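You operate a simulated robot arm through the tools that you are given. There is no shell and no other tool. Be economical: measure what you need, move in short steps, check, and stop when the job is done.

The job below is to be done with a simulated two-armed robot. You get a single attempt, and the scene is never put back.

Task
Take the blue tea towel from the table top and lay it out flat on the top of the breakfast bar.

Only the result counts: the job must be done as asked and must still hold three seconds after the hand-in. Knocking over, shifting, dropping, spilling or breaking anything else fails it. Flat cloth is picked up by pressing the open fingertips on it (5 to 10 N) and closing them slowly along it; thin cloth reads only 2 to 8 mm in the jaws.

Robot
Two 6-joint arms with two-finger parallel grippers on one trunk, on a base that drives. Base frame: it is fixed to the floor where the robot stands at the start and does not move with it; the origin is under the middle of the robot, x ahead of it, y to its left, z up. Readings come in cm, degrees, newtons and seconds.
The left shoulder is at the start at [6, 18.7, 97.2], the right one opposite. Places, roughly: top of the breakfast bar [30, 190, 90]. Payload 1.57 kg a hand.
Tool frame (each hand has its own): the origin (TCP) lies between the finger pads and is the grasp point; the fingertips stand 3 cm ahead of it; z points along the fingers, y is the line along which they close. The gripper opens to 11 cm. The fingers are 2.4 cm wide and 1.2 cm thick; the gripper's body (4.8 by 11.2 cm) begins 7.8 cm behind the TCP.
Orientation is told as [roll, pitch, yaw] about the base's x, y, z axes, in that order, counted from this pose: with the fingers straight down and closing along the base's y, the tool's x points along the base's -x, its y along +y and its z along -z.

Tools
- The arms move only by the tool nudge_tool. It takes "left_steps", "right_steps" or both (then of equal length, played together; a hand with none holds still); each is a list of rows, each a list of 7 numbers: the closure, from 0 (fully open) to 1 (shut), then the shift along the base's x, y, z in units of 400 mm (1.0 is 400 mm), then the turn, a rotation vector about the base's x, y, z in units of 180 degrees (1.0 is 180 degrees). In form: [[claw, tx, ty, tz, rx, ry, rz], ...]. A call has 1 to 8 rows; each row is the pose to reach, as a shift and turn from the pose commanded when the call began. A call with a number of a shift or a turn outside -1 to 1 is refused whole. A row lasts 0.2 s, in which the tool goes at most 5 cm and 8.6 degrees; a call with a longer step from one row to the next is refused whole, and so is a gripper value outside its range. A pose out of reach is approached as far as the arm can. The call stops where the force on the tool passes 40 N (or 10 N more than at its start, if that is more) or the arm is blocked; 0.2 s more then pass. Each finger travels about 15.3 cm/s and halts on what it meets, pressing with about 33 N; the grip force reading is that of the motor and also rises with nothing between the fingers. The clock runs only during rows and for 0.2 s after the last one: add rows that repeat a pose to give the fingers time. It gives the time, the measured TCP pose, the force on the tool (base axes), the opening and the grip force at its end, in the units of the frame above (readings bear some noise), with the torque about the TCP (base axes, N m) and any sound that the robot's microphone picked up.
- Cameras (640 x 400 px; columns grow to the right, rows downward): "scene" is now at [0.43, 2.67, 150.72]; the picture's right is [0.39, -0.92, 0.00], its down [-0.76, -0.32, -0.56] and it looks along [0.51, 0.22, -0.83] (base axes); focal length 291 px, centre (320, 200). "left" rides on the left gripper at [7, -1.6, -14.1] in its tool frame; the picture's right is [0.23, 0.97, 0.00], its down [-0.86, 0.20, -0.48] and it looks along [-0.47, 0.11, 0.88] (tool axes); focal length 222 px, centre (320, 200). "right" rides on the right gripper at [7, 1.6, -14.1] in its tool frame; the picture's right is [-0.23, 0.97, 0.00], its down [-0.86, -0.20, -0.48] and it looks along [-0.47, -0.11, 0.88] (tool axes); focal length 222 px, centre (320, 200). There is no depth. A picture from a camera that has moved, and an enlarged one, comes with that camera's place and axes in the base frame and with its lens.
- capture(camera): a new picture of that camera. No time passes.
- move_column(by): slides the trunk up (or, below 0, down) by that many cm; the arms and the scene camera ride with it, the base frame stays. It gives what a move gives, with no picture.
- base_move(legs): drives the robot by 1 to 6 legs, each [ahead, left, turn to the left] in cm, cm and degrees, along the robot's own axes; the way and the turn of a leg run together, so that a leg with both is an arc; at most 150 cm and 180 degrees a leg. The arms and the cameras ride along, it lands a little off, and it stops where it bumps. It gives what a move gives.
- pan_tilt(pan, tilt): turns the head with the scene camera to pan (to the left, within 86 degrees either way) and tilt (down, from -29 to 69), counted from straight ahead of the robot. It gives what a move gives.
- close_up(camera, box): a new picture of the part [left, top, right, bottom] of that camera's present view, enlarged. No time passes.
- hand_in(): hands the job in; it is judged then, once.

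Go step by step. Nothing tells you exact positions but the pictures and the camera data: compare them with the known pose of the tool, close in by small moves and look again before you grip or let go. The budget is 120 turns and 108 pictures, counting those below and the enlarged ones. Unless the task says otherwise, let go and move clear before handing in, and close with one line.

The tools are called after ">>>" as name(argument=value, ...) on one line, values as JSON. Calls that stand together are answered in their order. nudge_tool: Moves the arms, as the interface text tells. Its arguments: {"type":"object","properties":{"left_steps":{"type":"array"},"right_steps":{"type":"array"}},"required":[]} The other tools are called the same way: move_column (by) slides the trunk up or down; base_move (legs) drives the base; pan_tilt (pan, tilt) turns the head that bears the scene camera; capture (camera) takes a picture; close_up (camera, box) takes an enlarged picture of a part of a camera's view; hand_in () hands the job in.

At the start:

```text
time: 0.0
left_tool_pos: [40.59, 28.79, 98.47]
left_tool_rot: [0.0, -0.1, 0.0]
left_contact_force: [0.8, 0.3, 0.3]
left_torque: [-0.02, 0.01, -0.03]
left_opening: 11.0
left_finger_force: 0.1
right_tool_pos: [34.22, -2.98, 95.77]
right_tool_rot: [-0.1, 0.1, 0.0]
right_contact_force: [-0.1, -1.3, 0.4]
right_torque: [0.03, 0.01, -0.01]
right_opening: 10.99
right_finger_force: 0.0
trunk travel left (down, up): [-60.0, 39.0]
robot x, y, heading: [0.01, -0.02, 0.1]
head pan, tilt: [23.0, 56.0]
```

scene: 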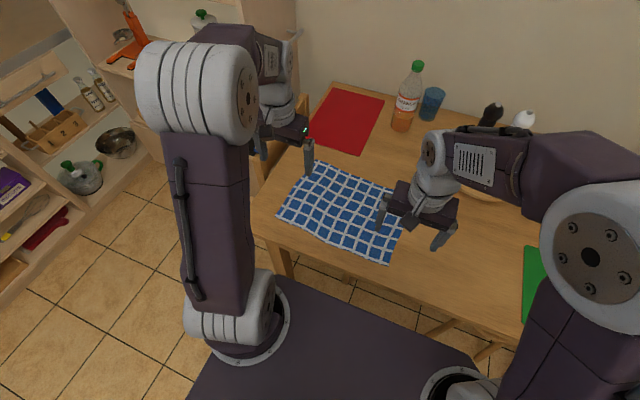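
right: 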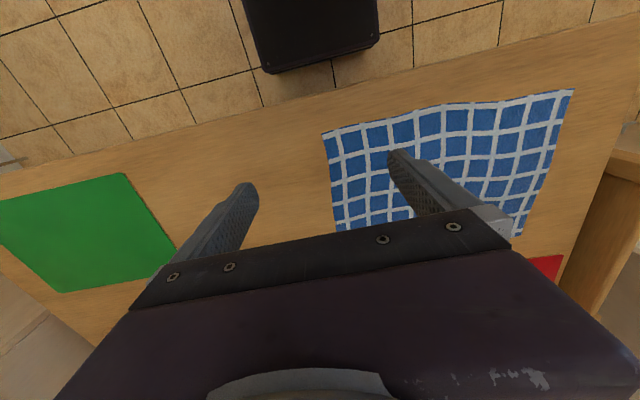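
left: 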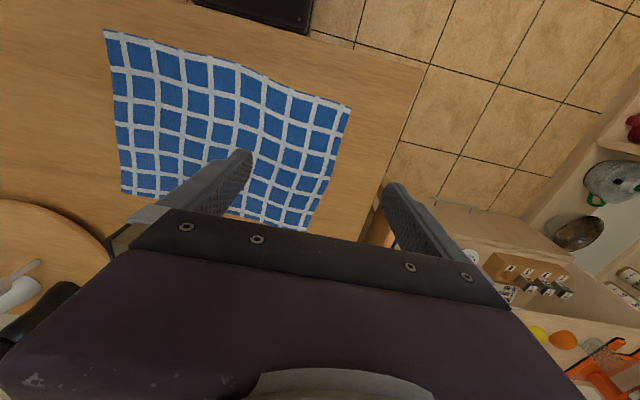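

The towel lies on the table at about x 38–64, y −3 to 34. I'll look at the breakfast bar on the left before planning anything.

>>> pan_tilt(pan=80, tilt=25)

>>> capture(camera="scene")

```text
time: 1.3
left_tool_pos: [40.53, 28.76, 98.49]
left_tool_rot: [0.0, 0.0, 0.0]
left_contact_force: [0.0, -0.4, 0.3]
left_torque: [-0.01, 0.0, 0.0]
left_opening: 10.99
left_finger_force: 0.2
right_tool_pos: [34.15, -3.19, 95.7]
right_tool_rot: [0.0, 0.0, 0.0]
right_contact_force: [0.9, -0.1, -0.8]
right_torque: [-0.01, -0.01, 0.01]
right_opening: 11.0
right_finger_force: 0.0
trunk travel left (down, up): [-60.0, 39.0]
robot x, y, heading: [-0.12, 0.15, -0.0]
head pan, tilt: [80.0, 25.0]
```

```text
104 pictures are left
camera scene: at [-4.5, 8.97, 155.24], right [0.98, -0.17, 0.0], down [-0.07, -0.42, -0.91], along [0.16, 0.89, -0.42], focal length 291 px, centre (320, 200)
```

scene: 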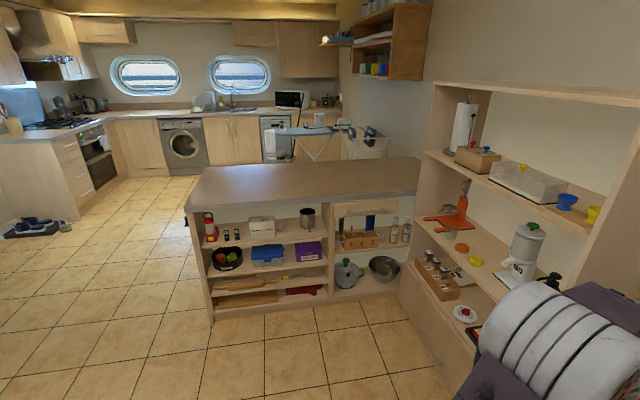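

The bar top is clear, spanning roughly x −47 to 75 with its front edge near y 146. I'll tilt the head back to the towel and lower both half-closed hands over its near corners for a closer look.

>>> nudge_tool(left_steps=[[0.3, 0.0, 0.014, -0.115, 0, 0, 0], [0.55, 0.0, 0.028, -0.23, 0, 0, 0], [0.6, 0.0, 0.042, -0.33, 0, 0, 0], [0.6, 0.01, 0.055, -0.4, 0, 0, 0], [0.6, 0.01, 0.055, -0.4, 0, 0, 0]], right_steps=[[0.3, 0.036, 0.02, -0.08, 0, 0, 0], [0.55, 0.072, 0.04, -0.16, 0, 0, 0], [0.6, 0.108, 0.06, -0.24, 0, 0, 0], [0.6, 0.145, 0.0875, -0.33, 0, 0, 0], [0.6, 0.145, 0.0875, -0.33, 0, 0, 0]])

>>> pan_tilt(pan=5, tilt=60)

>>> capture(camera="scene")

>>> capture(camera="left")

>>> capture(camera="right")

```text
time: 2.5
left_tool_pos: [40.74, 30.97, 82.46]
left_tool_rot: [0.1, -0.2, -0.1]
left_contact_force: [-0.4, 0.0, -0.2]
left_torque: [-0.04, -0.03, 0.02]
left_opening: 4.4
left_finger_force: 0.0
right_tool_pos: [39.84, -0.05, 82.65]
right_tool_rot: [0.1, -0.2, 0.1]
right_contact_force: [0.0, 0.8, -0.5]
right_torque: [0.05, -0.04, 0.01]
right_opening: 4.39
right_finger_force: 0.0
trunk travel left (down, up): [-60.0, 39.0]
robot x, y, heading: [-0.31, 0.23, -0.0]
head pan, tilt: [80.0, 25.0]
```

```text
time: 3.9
left_tool_pos: [40.77, 31.09, 82.44]
left_tool_rot: [-0.1, 0.0, 0.0]
left_contact_force: [-0.2, -0.7, 0.3]
left_torque: [0.0, 0.02, 0.0]
left_opening: 4.39
left_finger_force: 0.1
right_tool_pos: [40.01, 0.08, 82.54]
right_tool_rot: [0.0, 0.0, 0.0]
right_contact_force: [-0.1, -0.9, 0.2]
right_torque: [0.01, -0.01, -0.01]
right_opening: 4.4
right_finger_force: 0.1
trunk travel left (down, up): [-60.0, 39.0]
robot x, y, heading: [-0.15, -0.13, -0.1]
head pan, tilt: [5.0, 60.0]
```

```text
103 pictures are left
camera scene: at [0.53, 0.48, 150.24], right [0.09, -1.0, 0.0], down [-0.86, -0.08, -0.5], along [0.5, 0.04, -0.87], focal length 291 px, centre (320, 200)
```

scene: 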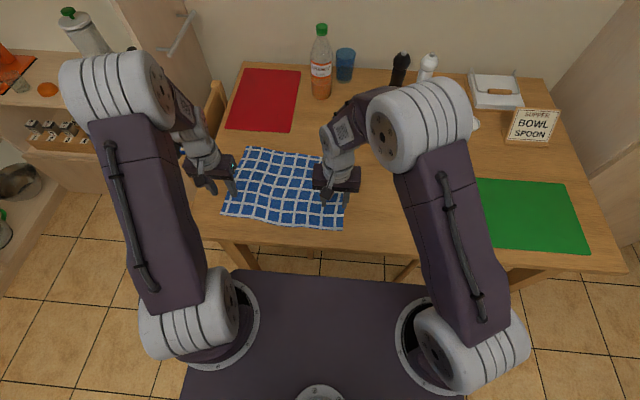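

```text
102 pictures are left
camera left: at [33.82, 29.33, 96.49], right [-0.23, 0.97, 0.0], down [0.85, 0.2, 0.48], along [0.47, 0.11, -0.88], focal length 222 px, centre (320, 200)
```

left: 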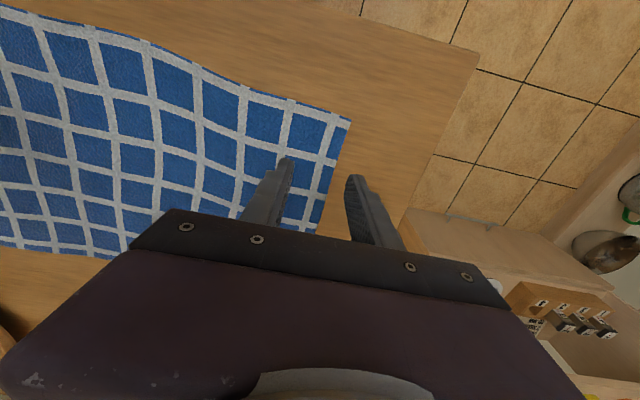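

```text
101 pictures are left
camera right: at [32.85, 1.67, 96.74], right [0.23, 0.97, 0.0], down [0.86, -0.2, 0.48], along [0.47, -0.11, -0.88], focal length 222 px, centre (320, 200)
```

right: 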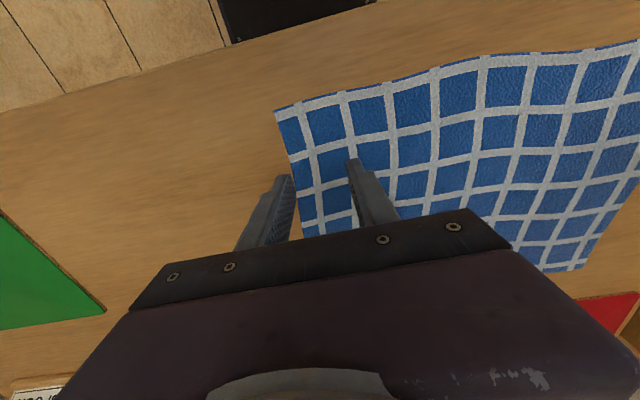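

The near edge sits at about x 36.5, with corners near (37.4, 33.5) and (36, −4). I'll move the hands to just above the cloth, inside those corners.

>>> nudge_tool(left_steps=[[0.6, -0.028, -0.022, -0.1, 0, 0, 0], [0.6, -0.057, -0.043, -0.19, 0, 0, 0], [0.6, -0.057, -0.043, -0.21, 0, 0, 0], [0.6, -0.057, -0.043, -0.21, 0, 0, 0]], right_steps=[[0.6, -0.025, 0.0, -0.1, 0, 0, 0], [0.6, -0.05, 0.0, -0.19, 0, 0, 0], [0.6, -0.05, 0.0, -0.21, 0, 0, 0], [0.6, -0.05, 0.0, -0.21, 0, 0, 0]])

>>> capture(camera="left")

>>> capture(camera="right")

>>> close_up(camera="scene", box=[170, 130, 390, 260])

```text
time: 4.4
left_tool_pos: [39.48, 29.98, 78.17]
left_tool_rot: [0.2, -0.6, 0.0]
left_contact_force: [-6.2, -2.7, 23.3]
left_torque: [-0.13, 0.37, -0.02]
left_opening: 4.42
left_finger_force: 0.1
right_tool_pos: [38.92, 0.39, 78.15]
right_tool_rot: [0.2, -0.4, 0.0]
right_contact_force: [-4.0, -1.0, 20.3]
right_torque: [-0.54, 0.24, -0.1]
right_opening: 4.41
right_finger_force: 0.1
trunk travel left (down, up): [-60.0, 39.0]
robot x, y, heading: [0.01, 0.19, 0.1]
head pan, tilt: [5.0, 60.0]
stopped in row 2 (left hand): the force on the tool passed its limit (the readings are from after the stop); the commanded pose is now the measured one
```

```text
100 pictures are left
camera left: at [32.31, 28.32, 92.07], right [-0.23, 0.97, 0.0], down [0.85, 0.2, 0.49], along [0.47, 0.11, -0.87], focal length 222 px, centre (320, 200)
```

left: 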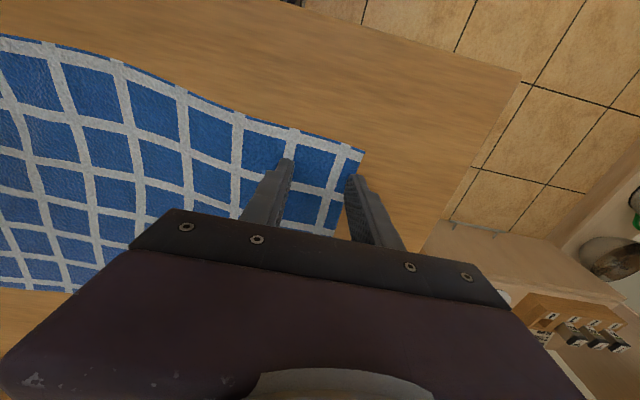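

```text
99 pictures are left
camera right: at [31.59, 1.74, 92.29], right [0.23, 0.97, 0.0], down [0.85, -0.2, 0.48], along [0.47, -0.11, -0.87], focal length 222 px, centre (320, 200)
```

right: 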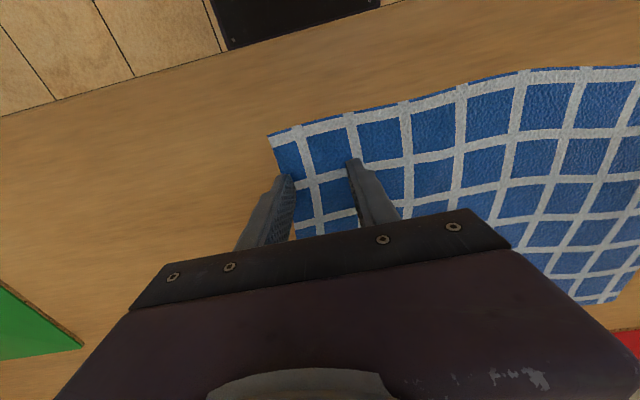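

```text
2.91 times, centred on (280, 195) of scene
camera zoom: at [0.05, 0.32, 150.29], right [0.09, -1.0, 0.0], down [-0.86, -0.08, -0.5], along [0.5, 0.04, -0.86], focal length 846 px, centre (436, 214)
```

zoom: 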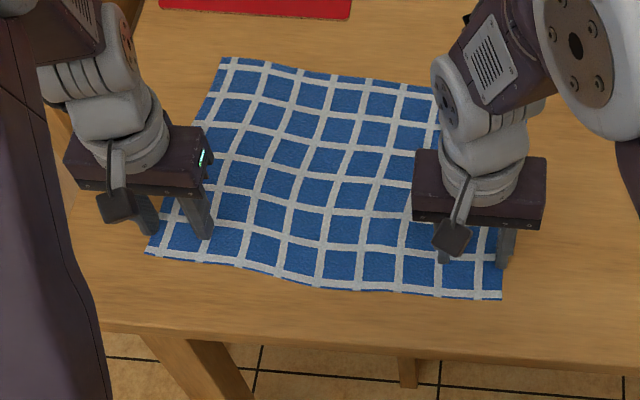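

The force readings and the parallax between pictures both put the table surface at about z = 75, not 70. I'll lift slightly, shift the fingers fully onto the cloth near the edge, and come back down gently.

>>> nudge_tool(left_steps=[[0.6, 0, 0, 0.03, 0, 0, 0], [0.6, -0.027, -0.02, 0.03, 0, 0, 0], [0.6, -0.027, -0.02, 0.015, 0, 0, 0], [0.6, -0.027, -0.02, 0.005, 0, 0, 0], [0.6, -0.027, -0.02, 0.005, 0, 0, 0]], right_steps=[[0.6, 0, 0, 0.03, 0, 0, 0], [0.6, -0.058, 0.015, 0.03, 0, 0, 0], [0.6, -0.058, 0.015, 0.015, 0, 0, 0], [0.6, -0.058, 0.015, 0.005, 0, 0, 0], [0.6, -0.058, 0.015, 0.005, 0, 0, 0]])

>>> capture(camera="left")

>>> capture(camera="right")

```text
time: 5.6
left_tool_pos: [38.63, 29.22, 78.19]
left_tool_rot: [0.1, -0.6, 0.1]
left_contact_force: [0.7, 0.2, 8.8]
left_torque: [-0.05, 0.04, 0.01]
left_opening: 4.4
left_finger_force: 0.0
right_tool_pos: [36.66, 0.93, 78.2]
right_tool_rot: [0.2, -0.4, 0.0]
right_contact_force: [0.2, 0.4, 7.6]
right_torque: [-0.16, 0.03, 0.02]
right_opening: 4.39
right_finger_force: 0.2
trunk travel left (down, up): [-60.0, 39.0]
robot x, y, heading: [-0.05, -0.1, -0.0]
head pan, tilt: [5.0, 60.0]
```

```text
97 pictures are left
camera left: at [31.42, 27.51, 92.1], right [-0.23, 0.97, 0.0], down [0.85, 0.2, 0.49], along [0.47, 0.11, -0.87], focal length 222 px, centre (320, 200)
```

left: 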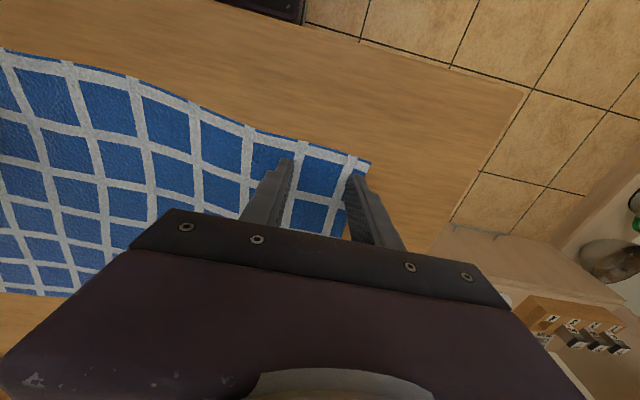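

```text
96 pictures are left
camera right: at [29.52, 2.46, 92.31], right [0.23, 0.97, 0.0], down [0.85, -0.2, 0.48], along [0.47, -0.11, -0.88], focal length 222 px, centre (320, 200)
```

right: 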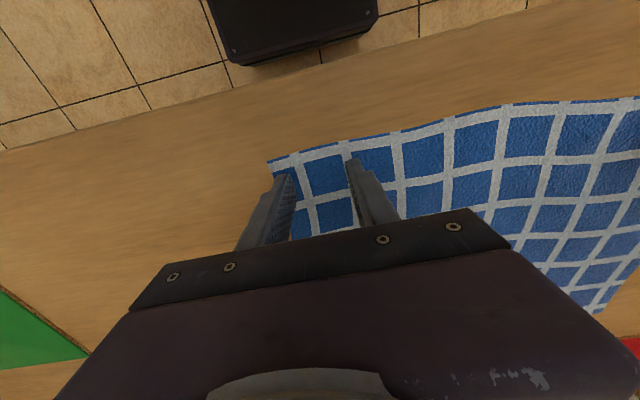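

Both tips press at about 8 N on the cloth, just inside the corners. I'll close slowly.

>>> nudge_tool(left_steps=[[0.65, 0, 0, 0, 0, 0, 0], [0.7, 0, 0, 0, 0, 0, 0], [0.75, 0, 0, 0, 0, 0, 0], [0.8, 0, 0, 0, 0, 0, 0], [0.85, 0, 0, 0, 0, 0, 0], [0.9, 0, 0, 0, 0, 0, 0], [0.95, 0, 0, 0, 0, 0, 0], [1.0, 0, 0, 0, 0, 0, 0]], right_steps=[[0.65, 0, 0, 0, 0, 0, 0], [0.7, 0, 0, 0, 0, 0, 0], [0.75, 0, 0, 0, 0, 0, 0], [0.8, 0, 0, 0, 0, 0, 0], [0.85, 0, 0, 0, 0, 0, 0], [0.9, 0, 0, 0, 0, 0, 0], [0.95, 0, 0, 0, 0, 0, 0], [1.0, 0, 0, 0, 0, 0, 0]])

>>> capture(camera="left")

>>> capture(camera="right")

```text
time: 7.4
left_tool_pos: [38.39, 29.14, 78.18]
left_tool_rot: [0.1, -0.5, 0.0]
left_contact_force: [-0.8, -7.2, 12.3]
left_torque: [-0.22, 0.13, 0.02]
left_opening: 0.26
left_finger_force: 24.3
right_tool_pos: [36.75, 0.88, 78.11]
right_tool_rot: [0.1, -0.5, 0.0]
right_contact_force: [0.1, 5.2, 11.4]
right_torque: [0.12, 0.04, -0.07]
right_opening: 0.17
right_finger_force: 23.2
trunk travel left (down, up): [-60.0, 39.0]
robot x, y, heading: [-0.05, 0.15, 0.2]
head pan, tilt: [5.0, 60.0]
```

```text
95 pictures are left
camera left: at [31.35, 27.46, 92.1], right [-0.23, 0.97, 0.0], down [0.85, 0.2, 0.49], along [0.47, 0.11, -0.87], focal length 222 px, centre (320, 200)
```

left: 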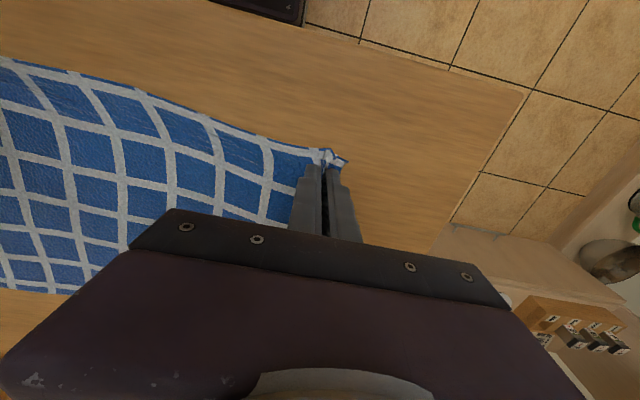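

```text
94 pictures are left
camera right: at [29.47, 2.43, 92.3], right [0.23, 0.97, 0.01], down [0.85, -0.2, 0.48], along [0.47, -0.11, -0.87], focal length 222 px, centre (320, 200)
```

right: 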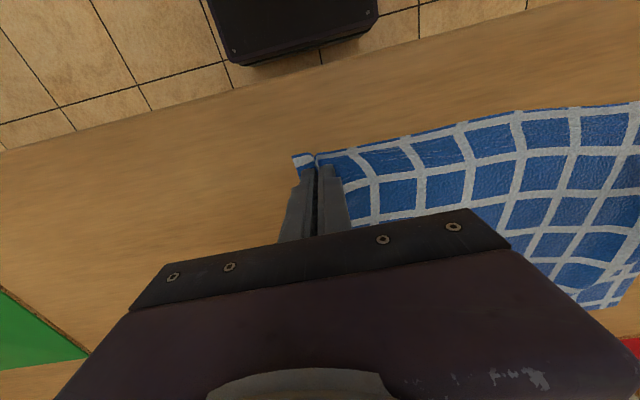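

Both hands hold a pinched fold at 2 to 3 mm opening. I'll lift a bit to check the hold.

>>> nudge_tool(left_steps=[[1, 0, 0, 0.04, 0, 0, 0], [1, 0, 0, 0.09, 0, 0, 0], [1, 0, 0, 0.15, 0, 0, 0], [1, 0, 0, 0.22, 0, 0, 0], [1, 0, 0, 0.3, 0, 0, 0], [1, 0, 0, 0.3, 0, 0, 0]], right_steps=[[1, 0, 0, 0.04, 0, 0, 0], [1, 0, 0, 0.09, 0, 0, 0], [1, 0, 0, 0.15, 0, 0, 0], [1, 0, 0, 0.22, 0, 0, 0], [1, 0, 0, 0.3, 0, 0, 0], [1, 0, 0, 0.3, 0, 0, 0]])

>>> capture(camera="scene")

```text
time: 8.8
left_tool_pos: [38.66, 29.18, 90.2]
left_tool_rot: [0.1, -0.5, 0.0]
left_contact_force: [-1.2, -8.8, -0.6]
left_torque: [-0.23, 0.04, 0.06]
left_opening: 0.23
left_finger_force: 24.1
right_tool_pos: [36.77, 1.04, 89.91]
right_tool_rot: [0.2, -0.3, 0.0]
right_contact_force: [1.0, 8.0, -0.8]
right_torque: [0.19, 0.02, -0.08]
right_opening: 0.18
right_finger_force: 23.2
trunk travel left (down, up): [-60.0, 39.0]
robot x, y, heading: [-0.13, 0.29, 0.0]
head pan, tilt: [5.0, 60.0]
```

```text
93 pictures are left
camera scene: at [0.66, 0.53, 150.24], right [0.09, -1.0, 0.0], down [-0.86, -0.08, -0.5], along [0.5, 0.04, -0.87], focal length 291 px, centre (320, 200)
```

scene: 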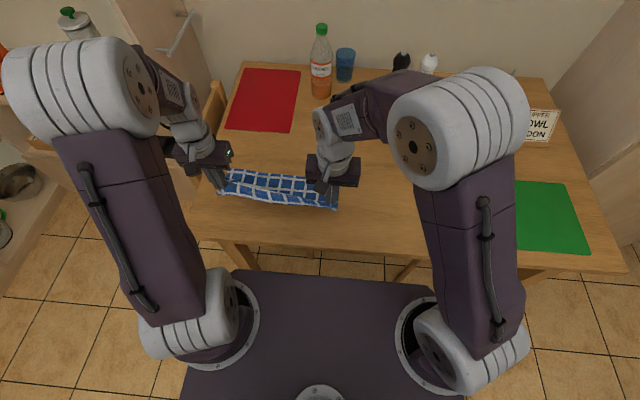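

Both corners hold. I'll ease the sideways tension slightly, raise the arms, and then the trunk so that the towel hangs clear.

>>> nudge_tool(left_steps=[[1, 0, -0.01, 0.08, 0, 0, 0], [1, 0, -0.012, 0.16, 0, 0, 0], [1, 0, -0.012, 0.24, 0, 0, 0], [1, 0, -0.012, 0.32, 0, 0, 0], [1, 0, -0.012, 0.32, 0, 0, 0]], right_steps=[[1, 0.02, 0.01, 0.08, 0, 0, 0], [1, 0.045, 0.012, 0.16, 0, 0, 0], [1, 0.045, 0.012, 0.24, 0, 0, 0], [1, 0.045, 0.012, 0.325, 0, 0, 0], [1, 0.045, 0.012, 0.325, 0, 0, 0]])

>>> move_column(by=28)

>>> capture(camera="scene")

>>> capture(camera="left")

```text
time: 10.0
left_tool_pos: [38.64, 28.71, 103.08]
left_tool_rot: [0.2, -0.4, 0.0]
left_contact_force: [-0.8, 0.0, 0.6]
left_torque: [-0.01, -0.02, 0.01]
left_opening: 0.23
left_finger_force: 23.6
right_tool_pos: [38.8, 1.54, 103.05]
right_tool_rot: [0.0, -0.3, -0.1]
right_contact_force: [0.2, 0.4, -0.6]
right_torque: [0.01, 0.04, -0.03]
right_opening: 0.18
right_finger_force: 23.6
trunk travel left (down, up): [-60.0, 39.0]
robot x, y, heading: [-0.11, -0.03, 0.0]
head pan, tilt: [5.0, 60.0]
```

```text
time: 12.9
left_tool_pos: [38.53, 28.69, 130.98]
left_tool_rot: [0.2, -0.4, 0.0]
left_contact_force: [0.9, -0.2, 0.1]
left_torque: [0.02, -0.02, -0.02]
left_opening: 0.24
left_finger_force: 23.2
right_tool_pos: [38.79, 1.63, 131.01]
right_tool_rot: [0.0, -0.2, 0.1]
right_contact_force: [0.2, 0.3, -0.2]
right_torque: [-0.04, -0.02, -0.03]
right_opening: 0.17
right_finger_force: 23.2
trunk travel left (down, up): [-88.0, 11.0]
robot x, y, heading: [-0.08, -0.09, -0.2]
head pan, tilt: [5.0, 60.0]
```

```text
92 pictures are left
camera scene: at [0.56, 0.49, 178.24], right [0.09, -1.0, 0.0], down [-0.86, -0.08, -0.5], along [0.5, 0.04, -0.87], focal length 291 px, centre (320, 200)
```

scene: 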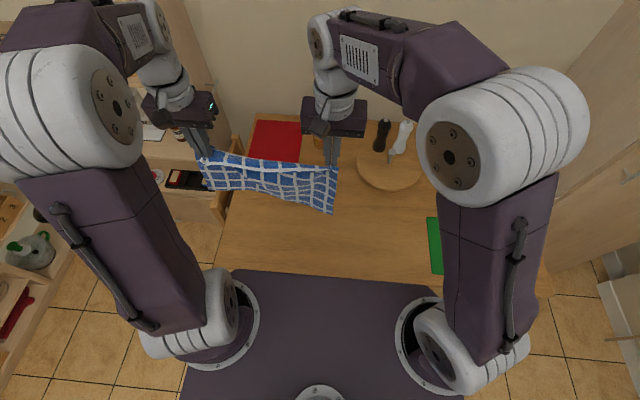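

```text
91 pictures are left
camera left: at [31.49, 27.09, 144.94], right [-0.23, 0.97, 0.0], down [0.85, 0.2, 0.49], along [0.47, 0.11, -0.87], focal length 222 px, centre (320, 200)
```

left: 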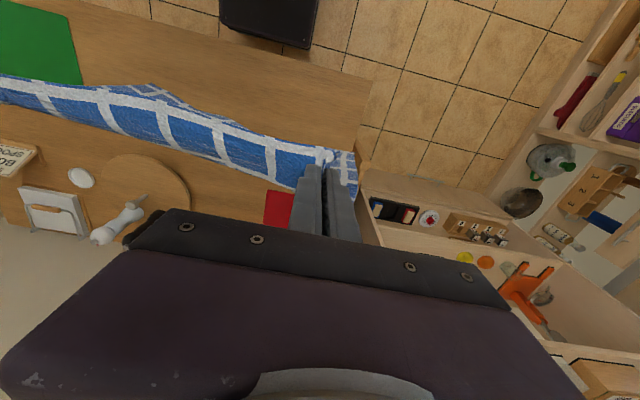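

The towel hangs well from both hands. I'll back off from the table, slide left, turn to face the bar, and then look again.

>>> base_move(legs=[[-12, 0, 0], [0, 80, 0], [0, 0, 90]])

>>> pan_tilt(pan=0, tilt=45)

>>> capture(camera="scene")

>>> capture(camera="left")

>>> capture(camera="right")

```text
time: 21.8
left_tool_pos: [-42.12, 117.39, 131.1]
left_tool_rot: [0.2, -0.4, 91.3]
left_contact_force: [0.3, -0.9, -0.6]
left_torque: [0.01, -0.03, -0.01]
left_opening: 0.23
left_finger_force: 23.7
right_tool_pos: [-14.93, 118.23, 130.95]
right_tool_rot: [0.2, -0.2, 91.4]
right_contact_force: [-0.2, 0.9, 0.0]
right_torque: [-0.01, 0.07, -0.03]
right_opening: 0.2
right_finger_force: 23.6
trunk travel left (down, up): [-88.0, 11.0]
robot x, y, heading: [-12.21, 79.6, 91.3]
head pan, tilt: [5.0, 60.0]
```

```text
time: 22.6
left_tool_pos: [-42.02, 117.56, 131.03]
left_tool_rot: [0.2, -0.4, 91.3]
left_contact_force: [0.7, 0.2, 0.1]
left_torque: [0.03, -0.05, -0.01]
left_opening: 0.24
left_finger_force: 23.9
right_tool_pos: [-14.96, 118.25, 131.09]
right_tool_rot: [0.1, -0.3, 91.4]
right_contact_force: [-0.8, -0.2, -1.4]
right_torque: [-0.03, 0.05, 0.0]
right_opening: 0.18
right_finger_force: 23.8
trunk travel left (down, up): [-88.0, 11.0]
robot x, y, heading: [-12.55, 79.66, 91.3]
head pan, tilt: [0.0, 45.0]
```

```text
90 pictures are left
camera scene: at [-12.68, 81.63, 180.18], right [1.0, 0.02, 0.0], down [0.02, -0.71, -0.71], along [-0.02, 0.71, -0.71], focal length 291 px, centre (320, 200)
```

scene: 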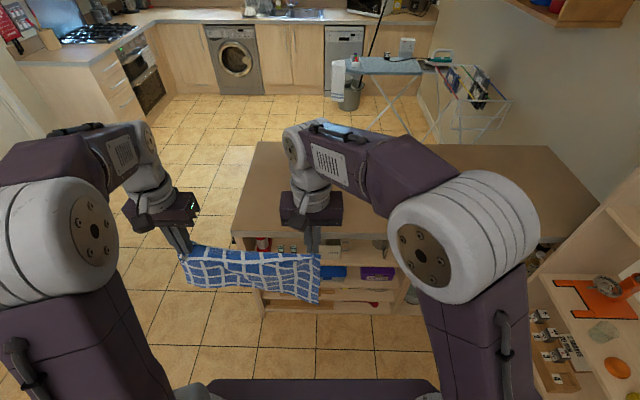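

```text
89 pictures are left
camera left: at [-40.3, 110.44, 144.94], right [-0.97, -0.25, 0.0], down [-0.22, 0.85, 0.49], along [-0.12, 0.47, -0.87], focal length 222 px, centre (320, 200)
```

left: 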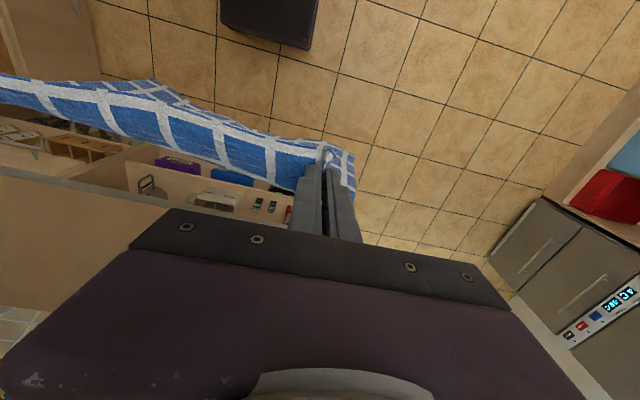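

```text
88 pictures are left
camera right: at [-16.49, 111.08, 145.17], right [-0.98, 0.2, 0.0], down [0.18, 0.86, 0.48], along [0.1, 0.47, -0.88], focal length 222 px, centre (320, 200)
```

right: 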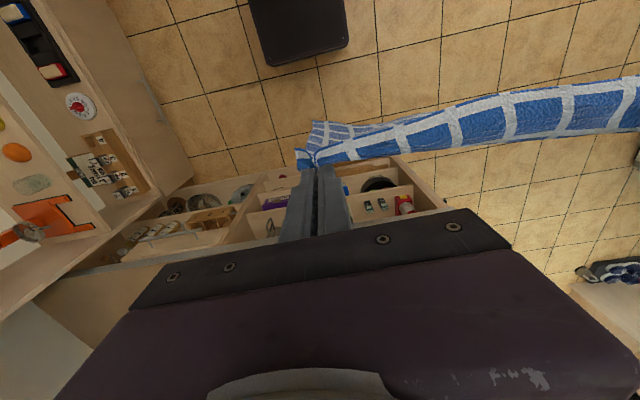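

The bar top is at z≈89.5, front edge y≈148, back y≈216, left end x≈−48. I'll drive up to it so the towel hangs over the top, then check.

>>> base_move(legs=[[0, -25, -1.3], [33, 0, 0]])

>>> capture(camera="scene")

>>> capture(camera="left")

```text
time: 26.1
left_tool_pos: [-16.19, 150.3, 131.06]
left_tool_rot: [0.2, -0.5, 89.7]
left_contact_force: [0.9, -0.1, -0.2]
left_torque: [0.01, -0.01, -0.01]
left_opening: 0.24
left_finger_force: 23.7
right_tool_pos: [10.89, 150.29, 131.16]
right_tool_rot: [0.2, -0.5, 89.9]
right_contact_force: [-0.8, 0.8, -0.2]
right_torque: [0.02, 0.01, -0.04]
right_opening: 0.17
right_finger_force: 23.4
trunk travel left (down, up): [-88.0, 11.0]
robot x, y, heading: [12.12, 112.15, 89.9]
head pan, tilt: [0.0, 45.0]
```

```text
87 pictures are left
camera scene: at [12.2, 113.56, 180.19], right [1.0, 0.0, 0.0], down [0.0, -0.71, -0.71], along [0.0, 0.71, -0.71], focal length 291 px, centre (320, 200)
```

scene: 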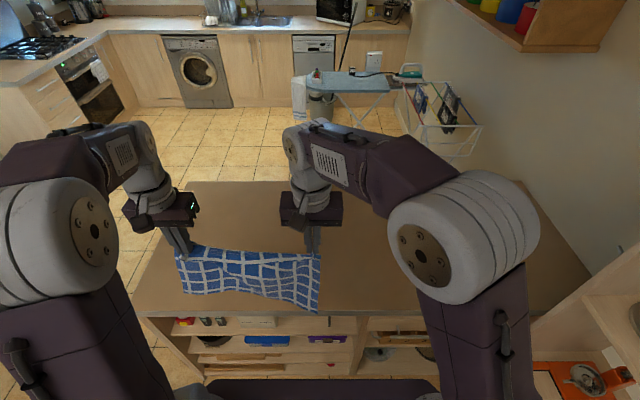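

```text
86 pictures are left
camera left: at [-14.61, 143.19, 145.01], right [-0.97, -0.22, 0.0], down [-0.19, 0.85, 0.49], along [-0.11, 0.47, -0.87], focal length 222 px, centre (320, 200)
```

left: 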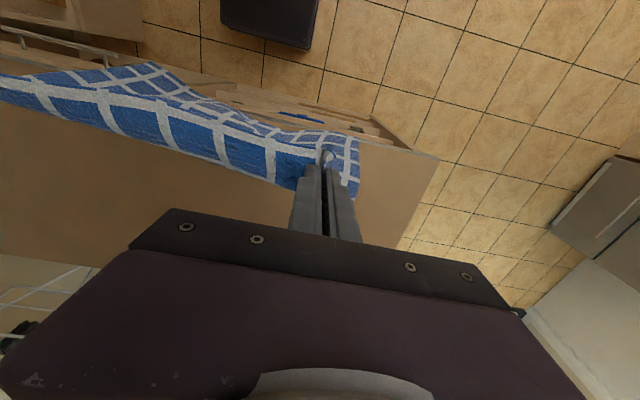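

The towel hangs over the bar; newer views put the front edge at y≈153 and the back at 216. I'll inch the base closer to gain reach, checking the gap.

>>> base_move(legs=[[8, 0, 0]])

>>> nudge_tool(left_steps=[[1, 0.1, 0, 0, 0, 0, 0], [1, 0.2, 0.05, 0, 0, 0, 0], [1, 0.3, 0.1, 0, 0, 0, 0], [1, 0.34, 0.2, 0, 0, 0, 0], [1, 0.34, 0.3, 0, 0, 0, 0], [1, 0.34, 0.3, 0, 0, 0, 0]], right_steps=[[1, 0.1, 0, 0, 0, 0, 0], [1, 0.2, 0.05, 0, 0, 0, 0], [1, 0.3, 0.1, 0, 0, 0, 0], [1, 0.34, 0.2, 0, 0, 0, 0], [1, 0.34, 0.3, 0, 0, 0, 0], [1, 0.34, 0.3, 0, 0, 0, 0]])

>>> capture(camera="scene")

>>> capture(camera="left")

```text
time: 27.2
left_tool_pos: [-16.27, 157.58, 131.37]
left_tool_rot: [0.2, -0.8, 89.7]
left_contact_force: [0.7, -0.5, 0.1]
left_torque: [0.07, -0.03, -0.01]
left_opening: 0.26
left_finger_force: 24.0
right_tool_pos: [10.89, 157.53, 131.29]
right_tool_rot: [0.1, -0.7, 89.8]
right_contact_force: [-1.5, -0.2, -0.8]
right_torque: [0.05, 0.07, -0.04]
right_opening: 0.2
right_finger_force: 23.6
trunk travel left (down, up): [-88.0, 11.0]
robot x, y, heading: [12.64, 119.9, 89.9]
head pan, tilt: [0.0, 45.0]
```

```text
time: 28.6
left_tool_pos: [-2.81, 170.56, 130.94]
left_tool_rot: [0.1, -0.4, 89.8]
left_contact_force: [1.9, 0.1, 0.2]
left_torque: [0.03, -0.06, -0.03]
left_opening: 0.21
left_finger_force: 23.5
right_tool_pos: [24.72, 170.43, 131.01]
right_tool_rot: [0.1, -0.4, 89.9]
right_contact_force: [-1.1, 0.2, 0.8]
right_torque: [0.03, 0.08, -0.07]
right_opening: 0.15
right_finger_force: 23.3
trunk travel left (down, up): [-88.0, 11.0]
robot x, y, heading: [12.12, 120.01, 89.8]
head pan, tilt: [0.0, 45.0]
```

```text
85 pictures are left
camera scene: at [12.23, 121.63, 180.19], right [1.0, 0.0, 0.0], down [0.0, -0.71, -0.71], along [0.0, 0.71, -0.71], focal length 291 px, centre (320, 200)
```

scene: 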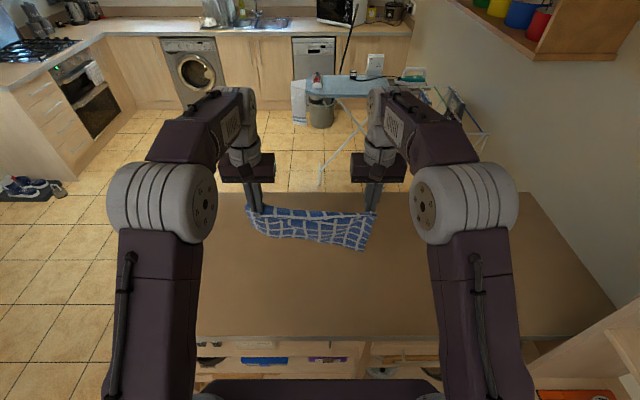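

```text
84 pictures are left
camera left: at [-1.08, 163.35, 144.91], right [-0.97, -0.22, 0.0], down [-0.19, 0.85, 0.49], along [-0.11, 0.47, -0.87], focal length 222 px, centre (320, 200)
```

left: 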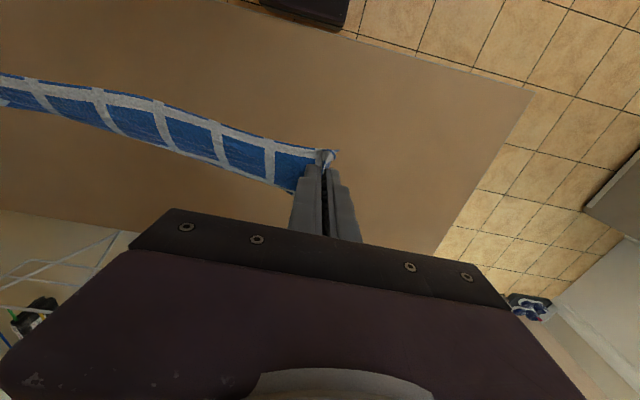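

Hands are level and the towel hangs clear, and the bar's front edge reads y≈154. I'll come 4 cm closer, lower the trunk 8 cm, and reach further forward.

>>> base_move(legs=[[4, 0, 0]])

>>> move_column(by=-8)

>>> nudge_tool(left_steps=[[1, 0, 0.05, 0, 0, 0, 0], [1, 0, 0.1, 0, 0, 0, 0], [1, 0, 0.15, 0, 0, 0, 0], [1, 0, 0.2, 0, 0, 0, 0], [1, 0, 0.2, 0, 0, 0, 0]], right_steps=[[1, 0, 0.05, 0, 0, 0, 0], [1, 0, 0.1, 0, 0, 0, 0], [1, 0, 0.15, 0, 0, 0, 0], [1, 0, 0.2, 0, 0, 0, 0], [1, 0, 0.2, 0, 0, 0, 0]])

>>> capture(camera="scene")

```text
time: 29.5
left_tool_pos: [-2.59, 173.59, 131.3]
left_tool_rot: [0.2, -0.9, 89.7]
left_contact_force: [1.9, -0.6, 0.4]
left_torque: [0.11, -0.08, -0.02]
left_opening: 0.22
left_finger_force: 24.3
right_tool_pos: [24.65, 173.47, 131.34]
right_tool_rot: [0.1, -0.8, 89.8]
right_contact_force: [-1.0, -1.2, 0.1]
right_torque: [0.08, 0.06, -0.07]
right_opening: 0.18
right_finger_force: 23.7
trunk travel left (down, up): [-88.0, 11.0]
robot x, y, heading: [12.36, 123.55, 89.6]
head pan, tilt: [0.0, 45.0]
```

```text
time: 30.7
left_tool_pos: [-2.57, 174.41, 123.06]
left_tool_rot: [0.2, -0.5, 89.7]
left_contact_force: [1.8, 0.9, 0.8]
left_torque: [0.05, -0.05, -0.03]
left_opening: 0.24
left_finger_force: 23.7
right_tool_pos: [24.79, 174.33, 122.96]
right_tool_rot: [0.1, -0.4, 89.9]
right_contact_force: [-1.6, 0.1, -0.2]
right_torque: [0.02, 0.0, -0.07]
right_opening: 0.17
right_finger_force: 23.7
trunk travel left (down, up): [-80.0, 19.0]
robot x, y, heading: [12.49, 124.1, 90.1]
head pan, tilt: [0.0, 45.0]
```

```text
time: 31.9
left_tool_pos: [-2.73, 180.46, 122.19]
left_tool_rot: [0.2, -0.4, 89.6]
left_contact_force: [3.6, -0.3, -0.6]
left_torque: [0.0, -0.15, 0.01]
left_opening: 0.21
left_finger_force: 23.7
left hand out of reach, approached as far as the arm can: row 3, 4, 5
right_tool_pos: [25.03, 180.14, 122.08]
right_tool_rot: [0.1, -0.3, 89.8]
right_contact_force: [-3.5, 0.8, -0.8]
right_torque: [-0.02, 0.15, -0.1]
right_opening: 0.17
right_finger_force: 23.4
right hand out of reach, approached as far as the arm can: row 3, 4, 5
trunk travel left (down, up): [-80.0, 19.0]
robot x, y, heading: [12.74, 123.85, 89.6]
head pan, tilt: [0.0, 45.0]
```

```text
83 pictures are left
camera scene: at [12.26, 125.86, 172.19], right [1.0, 0.0, 0.0], down [0.0, -0.71, -0.71], along [0.0, 0.71, -0.71], focal length 291 px, centre (320, 200)
```

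scene: 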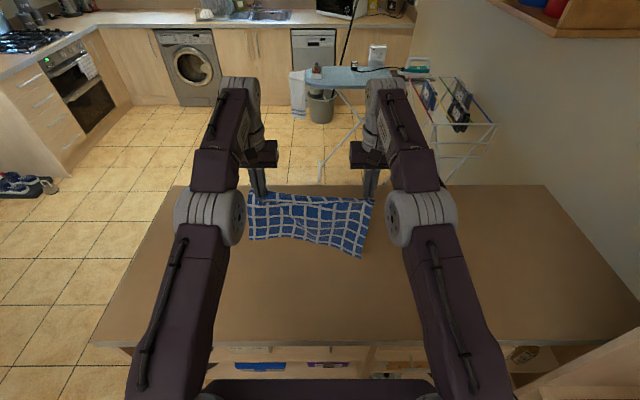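

The hands are at y≈180, about 6 cm short of where I want the far edge. I'll raise the trunk and lower the arms, which gains reach, then push further forward.

>>> move_column(by=14)

>>> nudge_tool(left_steps=[[1, 0, 0, -0.1, 0, 0, 0], [1, 0, 0.03, -0.2, 0, 0, 0], [1, 0, 0.06, -0.3, 0.03, 0, 0], [1, 0, 0.1, -0.38, 0.06, 0, 0], [1, 0, 0.14, -0.38, 0.1, 0, 0], [1, 0, 0.18, -0.38, 0.1, 0, 0], [1, 0, 0.18, -0.38, 0.1, 0, 0]], right_steps=[[1, -0.005, 0, -0.1, 0, 0, 0], [1, -0.01, 0.03, -0.2, 0, 0, 0], [1, -0.015, 0.06, -0.3, 0.03, 0, 0], [1, -0.015, 0.1, -0.38, 0.06, 0, 0], [1, -0.015, 0.14, -0.38, 0.1, 0, 0], [1, -0.015, 0.18, -0.38, 0.1, 0, 0], [1, -0.015, 0.18, -0.38, 0.1, 0, 0]])

>>> capture(camera="scene")

```text
time: 33.5
left_tool_pos: [-2.63, 180.47, 136.35]
left_tool_rot: [0.2, -0.3, 89.8]
left_contact_force: [3.1, -0.6, 0.1]
left_torque: [0.0, -0.1, 0.02]
left_opening: 0.21
left_finger_force: 24.2
right_tool_pos: [25.01, 179.98, 136.15]
right_tool_rot: [0.1, -0.3, 89.8]
right_contact_force: [-3.9, -0.7, 0.7]
right_torque: [-0.01, 0.11, -0.05]
right_opening: 0.17
right_finger_force: 23.6
trunk travel left (down, up): [-94.0, 5.0]
robot x, y, heading: [12.08, 123.86, 89.5]
head pan, tilt: [0.0, 45.0]
```

```text
time: 35.1
left_tool_pos: [-2.6, 187.55, 120.94]
left_tool_rot: [0.3, -18.3, 89.7]
left_contact_force: [-0.2, 0.2, -0.3]
left_torque: [0.0, 0.01, 0.04]
left_opening: 0.23
left_finger_force: 23.8
right_tool_pos: [24.47, 187.24, 120.99]
right_tool_rot: [0.1, -18.3, 89.8]
right_contact_force: [-0.6, -0.3, 0.0]
right_torque: [0.02, 0.0, -0.05]
right_opening: 0.17
right_finger_force: 23.5
trunk travel left (down, up): [-94.0, 5.0]
robot x, y, heading: [12.49, 123.74, 89.6]
head pan, tilt: [0.0, 45.0]
```

```text
82 pictures are left
camera scene: at [12.28, 125.92, 186.19], right [1.0, 0.0, 0.0], down [0.0, -0.71, -0.71], along [0.0, 0.71, -0.71], focal length 291 px, centre (320, 200)
```

scene: 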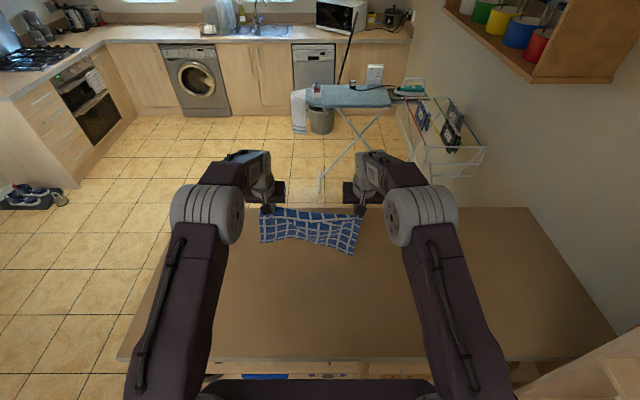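

The towel's lower edge hangs just above the bar at y≈188, so laying it back toward me should end near y≈161, fully on the top. I'll lower while drawing the hands back, halfway first.

>>> nudge_tool(left_steps=[[1, 0, 0, -0.05, 0, 0, 0], [1, 0, -0.0375, -0.1125, -0.01, 0, 0], [1, 0, -0.0875, -0.175, -0.02, 0, 0], [1, 0, -0.15, -0.2375, -0.03, 0, 0], [1, 0, -0.2125, -0.3, -0.04, 0, 0], [1, 0, -0.275, -0.3625, -0.05, 0, 0], [1, 0, -0.3375, -0.4125, -0.06, 0, 0], [1, 0, -0.3375, -0.4125, -0.06, 0, 0]], right_steps=[[1, 0, 0, -0.05, 0, 0, 0], [1, 0, -0.0375, -0.1125, -0.01, 0, 0], [1, 0, -0.0875, -0.175, -0.02, 0, 0], [1, 0, -0.15, -0.2375, -0.03, 0, 0], [1, 0, -0.2125, -0.3, -0.04, 0, 0], [1, 0, -0.275, -0.3625, -0.05, 0, 0], [1, 0, -0.3375, -0.4125, -0.06, 0, 0], [1, 0, -0.3375, -0.4125, -0.06, 0, 0]])

>>> capture(camera="scene")

```text
time: 36.9
left_tool_pos: [-2.53, 174.01, 104.67]
left_tool_rot: [0.1, -7.7, 89.7]
left_contact_force: [0.6, 0.5, -0.3]
left_torque: [-0.03, 0.02, -0.06]
left_opening: 0.22
left_finger_force: 24.1
right_tool_pos: [24.56, 174.01, 104.54]
right_tool_rot: [0.1, -7.6, 89.7]
right_contact_force: [0.2, -0.1, -1.0]
right_torque: [0.01, -0.03, -0.05]
right_opening: 0.18
right_finger_force: 23.9
trunk travel left (down, up): [-94.0, 5.0]
robot x, y, heading: [12.15, 123.83, 89.9]
head pan, tilt: [0.0, 45.0]
```

```text
81 pictures are left
camera scene: at [12.28, 125.91, 186.19], right [1.0, 0.0, 0.0], down [0.0, -0.71, -0.71], along [0.0, 0.71, -0.71], focal length 291 px, centre (320, 200)
```

scene: 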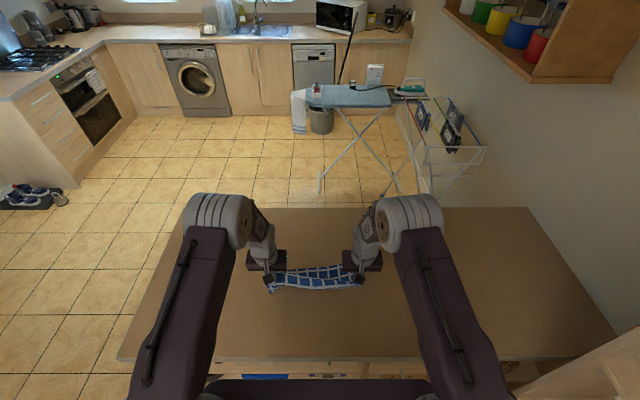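

The towel is partly down. I'll zoom in to check how it is lying.

>>> close_up(camera="scene", box=[230, 220, 400, 326])

>>> capture(camera="right")

```text
3.76 times, centred on (315, 273) of scene
camera zoom: at [12.28, 125.91, 186.19], right [1.0, 0.0, 0.0], down [0.0, -0.71, -0.71], along [0.0, 0.71, -0.71], focal length 1095 px, centre (339, -75)
```

zoom: 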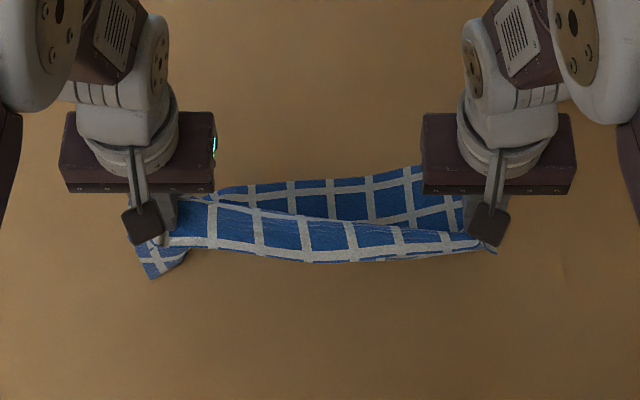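

```text
79 pictures are left
camera right: at [22.79, 165.04, 117.73], right [-0.97, 0.23, 0.03], down [0.2, 0.78, 0.59], along [0.11, 0.58, -0.81], focal length 222 px, centre (320, 200)
```

right: 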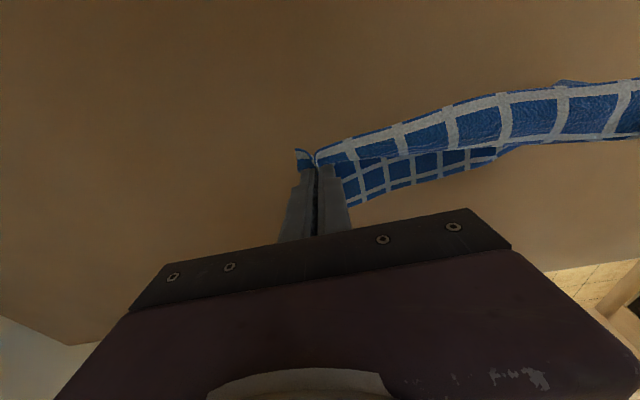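

The far edge is resting at y≈186. I'll draw back to take up slack and lower to just above the top.

>>> nudge_tool(left_steps=[[1, 0, -0.075, -0.0125, -0.01, 0, 0], [1, 0, -0.15, -0.0375, -0.02, 0, 0], [1, 0, -0.225, -0.075, -0.03, 0, 0], [1, 0, -0.2625, -0.1375, -0.04, 0, 0], [1, 0, -0.2875, -0.2, -0.042, 0, 0], [1, 0, -0.295, -0.25, -0.042, 0, 0], [1, 0, -0.3, -0.275, -0.042, 0, 0], [1, 0, -0.3, -0.275, -0.042, 0, 0]], right_steps=[[1, 0, -0.075, -0.0125, -0.01, 0, 0], [1, 0, -0.15, -0.0375, -0.02, 0, 0], [1, 0, -0.225, -0.075, -0.03, 0, 0], [1, 0, -0.2625, -0.1375, -0.04, 0, 0], [1, 0, -0.2875, -0.2, -0.042, 0, 0], [1, 0, -0.295, -0.25, -0.042, 0, 0], [1, 0, -0.3, -0.275, -0.042, 0, 0], [1, 0, -0.3, -0.275, -0.042, 0, 0]])

>>> capture(camera="scene")

>>> capture(camera="left")

>>> capture(camera="right")

```text
time: 38.7
left_tool_pos: [-2.64, 162.06, 93.68]
left_tool_rot: [0.1, 0.0, 89.8]
left_contact_force: [0.8, 0.3, -0.9]
left_torque: [-0.01, 0.01, -0.02]
left_opening: 0.24
left_finger_force: 23.2
right_tool_pos: [24.33, 161.73, 93.55]
right_tool_rot: [0.2, -0.1, 89.8]
right_contact_force: [0.2, 0.1, -0.3]
right_torque: [-0.01, -0.01, -0.02]
right_opening: 0.15
right_finger_force: 24.0
trunk travel left (down, up): [-94.0, 5.0]
robot x, y, heading: [12.7, 123.95, 89.6]
head pan, tilt: [0.0, 45.0]
```

```text
78 pictures are left
camera scene: at [12.27, 125.84, 186.19], right [1.0, 0.0, 0.0], down [0.0, -0.71, -0.71], along [0.0, 0.71, -0.71], focal length 291 px, centre (320, 200)
```

scene: 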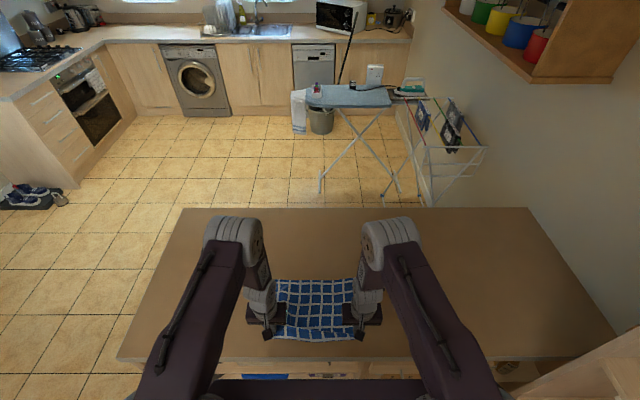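

```text
77 pictures are left
camera left: at [-1.09, 155.08, 107.64], right [-0.97, -0.22, 0.0], down [-0.19, 0.86, 0.48], along [-0.11, 0.47, -0.88], focal length 222 px, centre (320, 200)
```

left: 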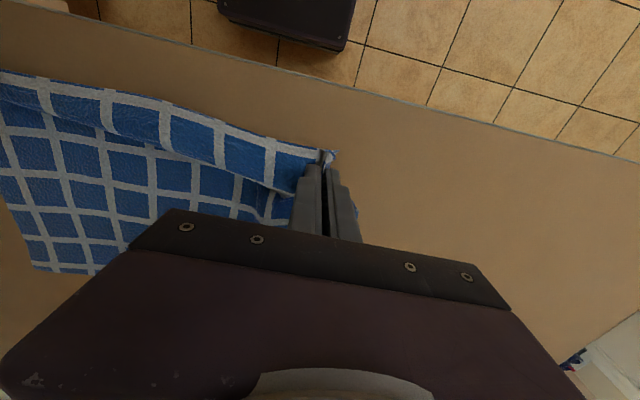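

```text
76 pictures are left
camera right: at [22.68, 154.7, 107.73], right [-0.97, 0.23, 0.0], down [0.2, 0.85, 0.48], along [0.11, 0.47, -0.88], focal length 222 px, centre (320, 200)
```

right: 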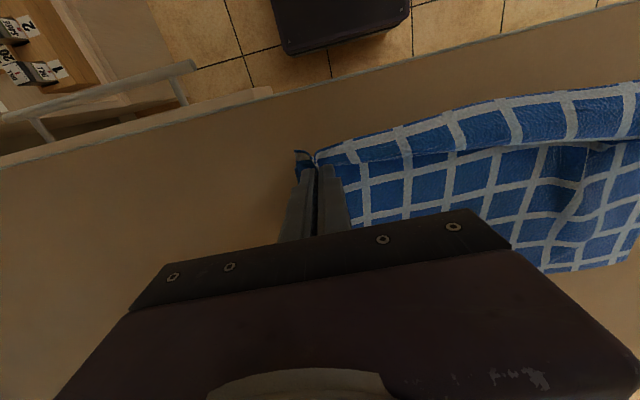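

Nearly flat now, with the front edge sagging between the hands. I'll pull back 1.5 cm with a slight spread to tension it, then look.

>>> nudge_tool(left_steps=[[1, -0.005, -0.02, 0, 0, 0, 0], [1, -0.012, -0.04, -0.005, 0, 0, 0], [1, -0.016, -0.045, -0.01, 0, 0, 0], [1, -0.016, -0.045, -0.01, 0, 0, 0]], right_steps=[[1, 0.005, -0.02, 0, 0, 0, 0], [1, 0.012, -0.04, -0.005, 0, 0, 0], [1, 0.016, -0.045, -0.01, 0, 0, 0], [1, 0.016, -0.045, -0.01, 0, 0, 0]])

>>> close_up(camera="scene", box=[220, 250, 420, 375])

>>> capture(camera="left")

>>> capture(camera="right")

```text
time: 39.7
left_tool_pos: [-3.33, 160.35, 93.22]
left_tool_rot: [0.3, -0.2, 89.8]
left_contact_force: [11.7, 0.0, -1.0]
left_torque: [-0.01, -0.38, 0.07]
left_opening: 0.23
left_finger_force: 23.4
right_tool_pos: [25.17, 159.99, 93.11]
right_tool_rot: [0.1, 0.0, 89.8]
right_contact_force: [-11.9, 0.1, -0.3]
right_torque: [0.01, 0.34, -0.19]
right_opening: 0.18
right_finger_force: 23.2
trunk travel left (down, up): [-94.0, 5.0]
robot x, y, heading: [12.38, 123.6, 89.6]
head pan, tilt: [0.0, 45.0]
```

```text
3.20 times, centred on (320, 312) of scene
camera zoom: at [12.27, 125.87, 186.19], right [1.0, 0.0, 0.0], down [0.0, -0.71, -0.71], along [0.0, 0.71, -0.71], focal length 931 px, centre (320, -160)
```

zoom: 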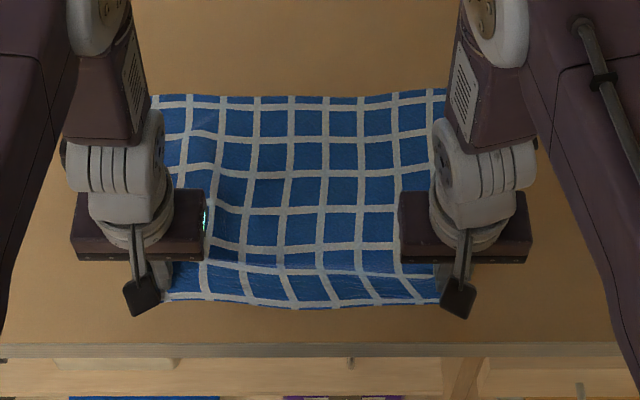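

```text
74 pictures are left
camera left: at [-1.72, 153.33, 107.21], right [-0.97, -0.22, 0.0], down [-0.19, 0.86, 0.48], along [-0.11, 0.47, -0.88], focal length 222 px, centre (320, 200)
```

left: 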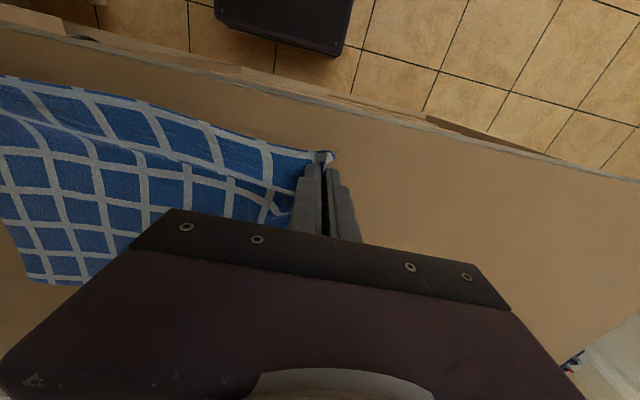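

```text
73 pictures are left
camera right: at [23.43, 152.94, 107.32], right [-0.97, 0.23, 0.0], down [0.2, 0.85, 0.48], along [0.11, 0.47, -0.88], focal length 222 px, centre (320, 200)
```

right: 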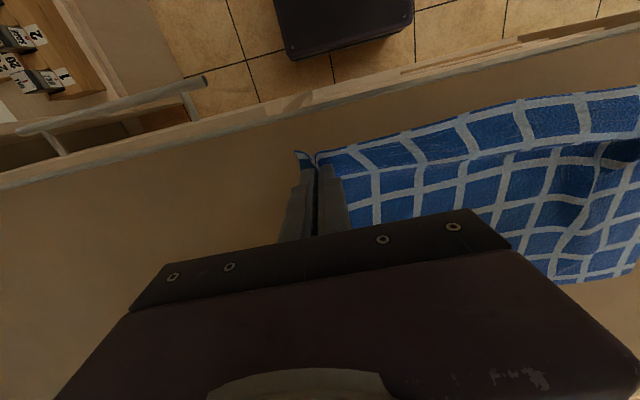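

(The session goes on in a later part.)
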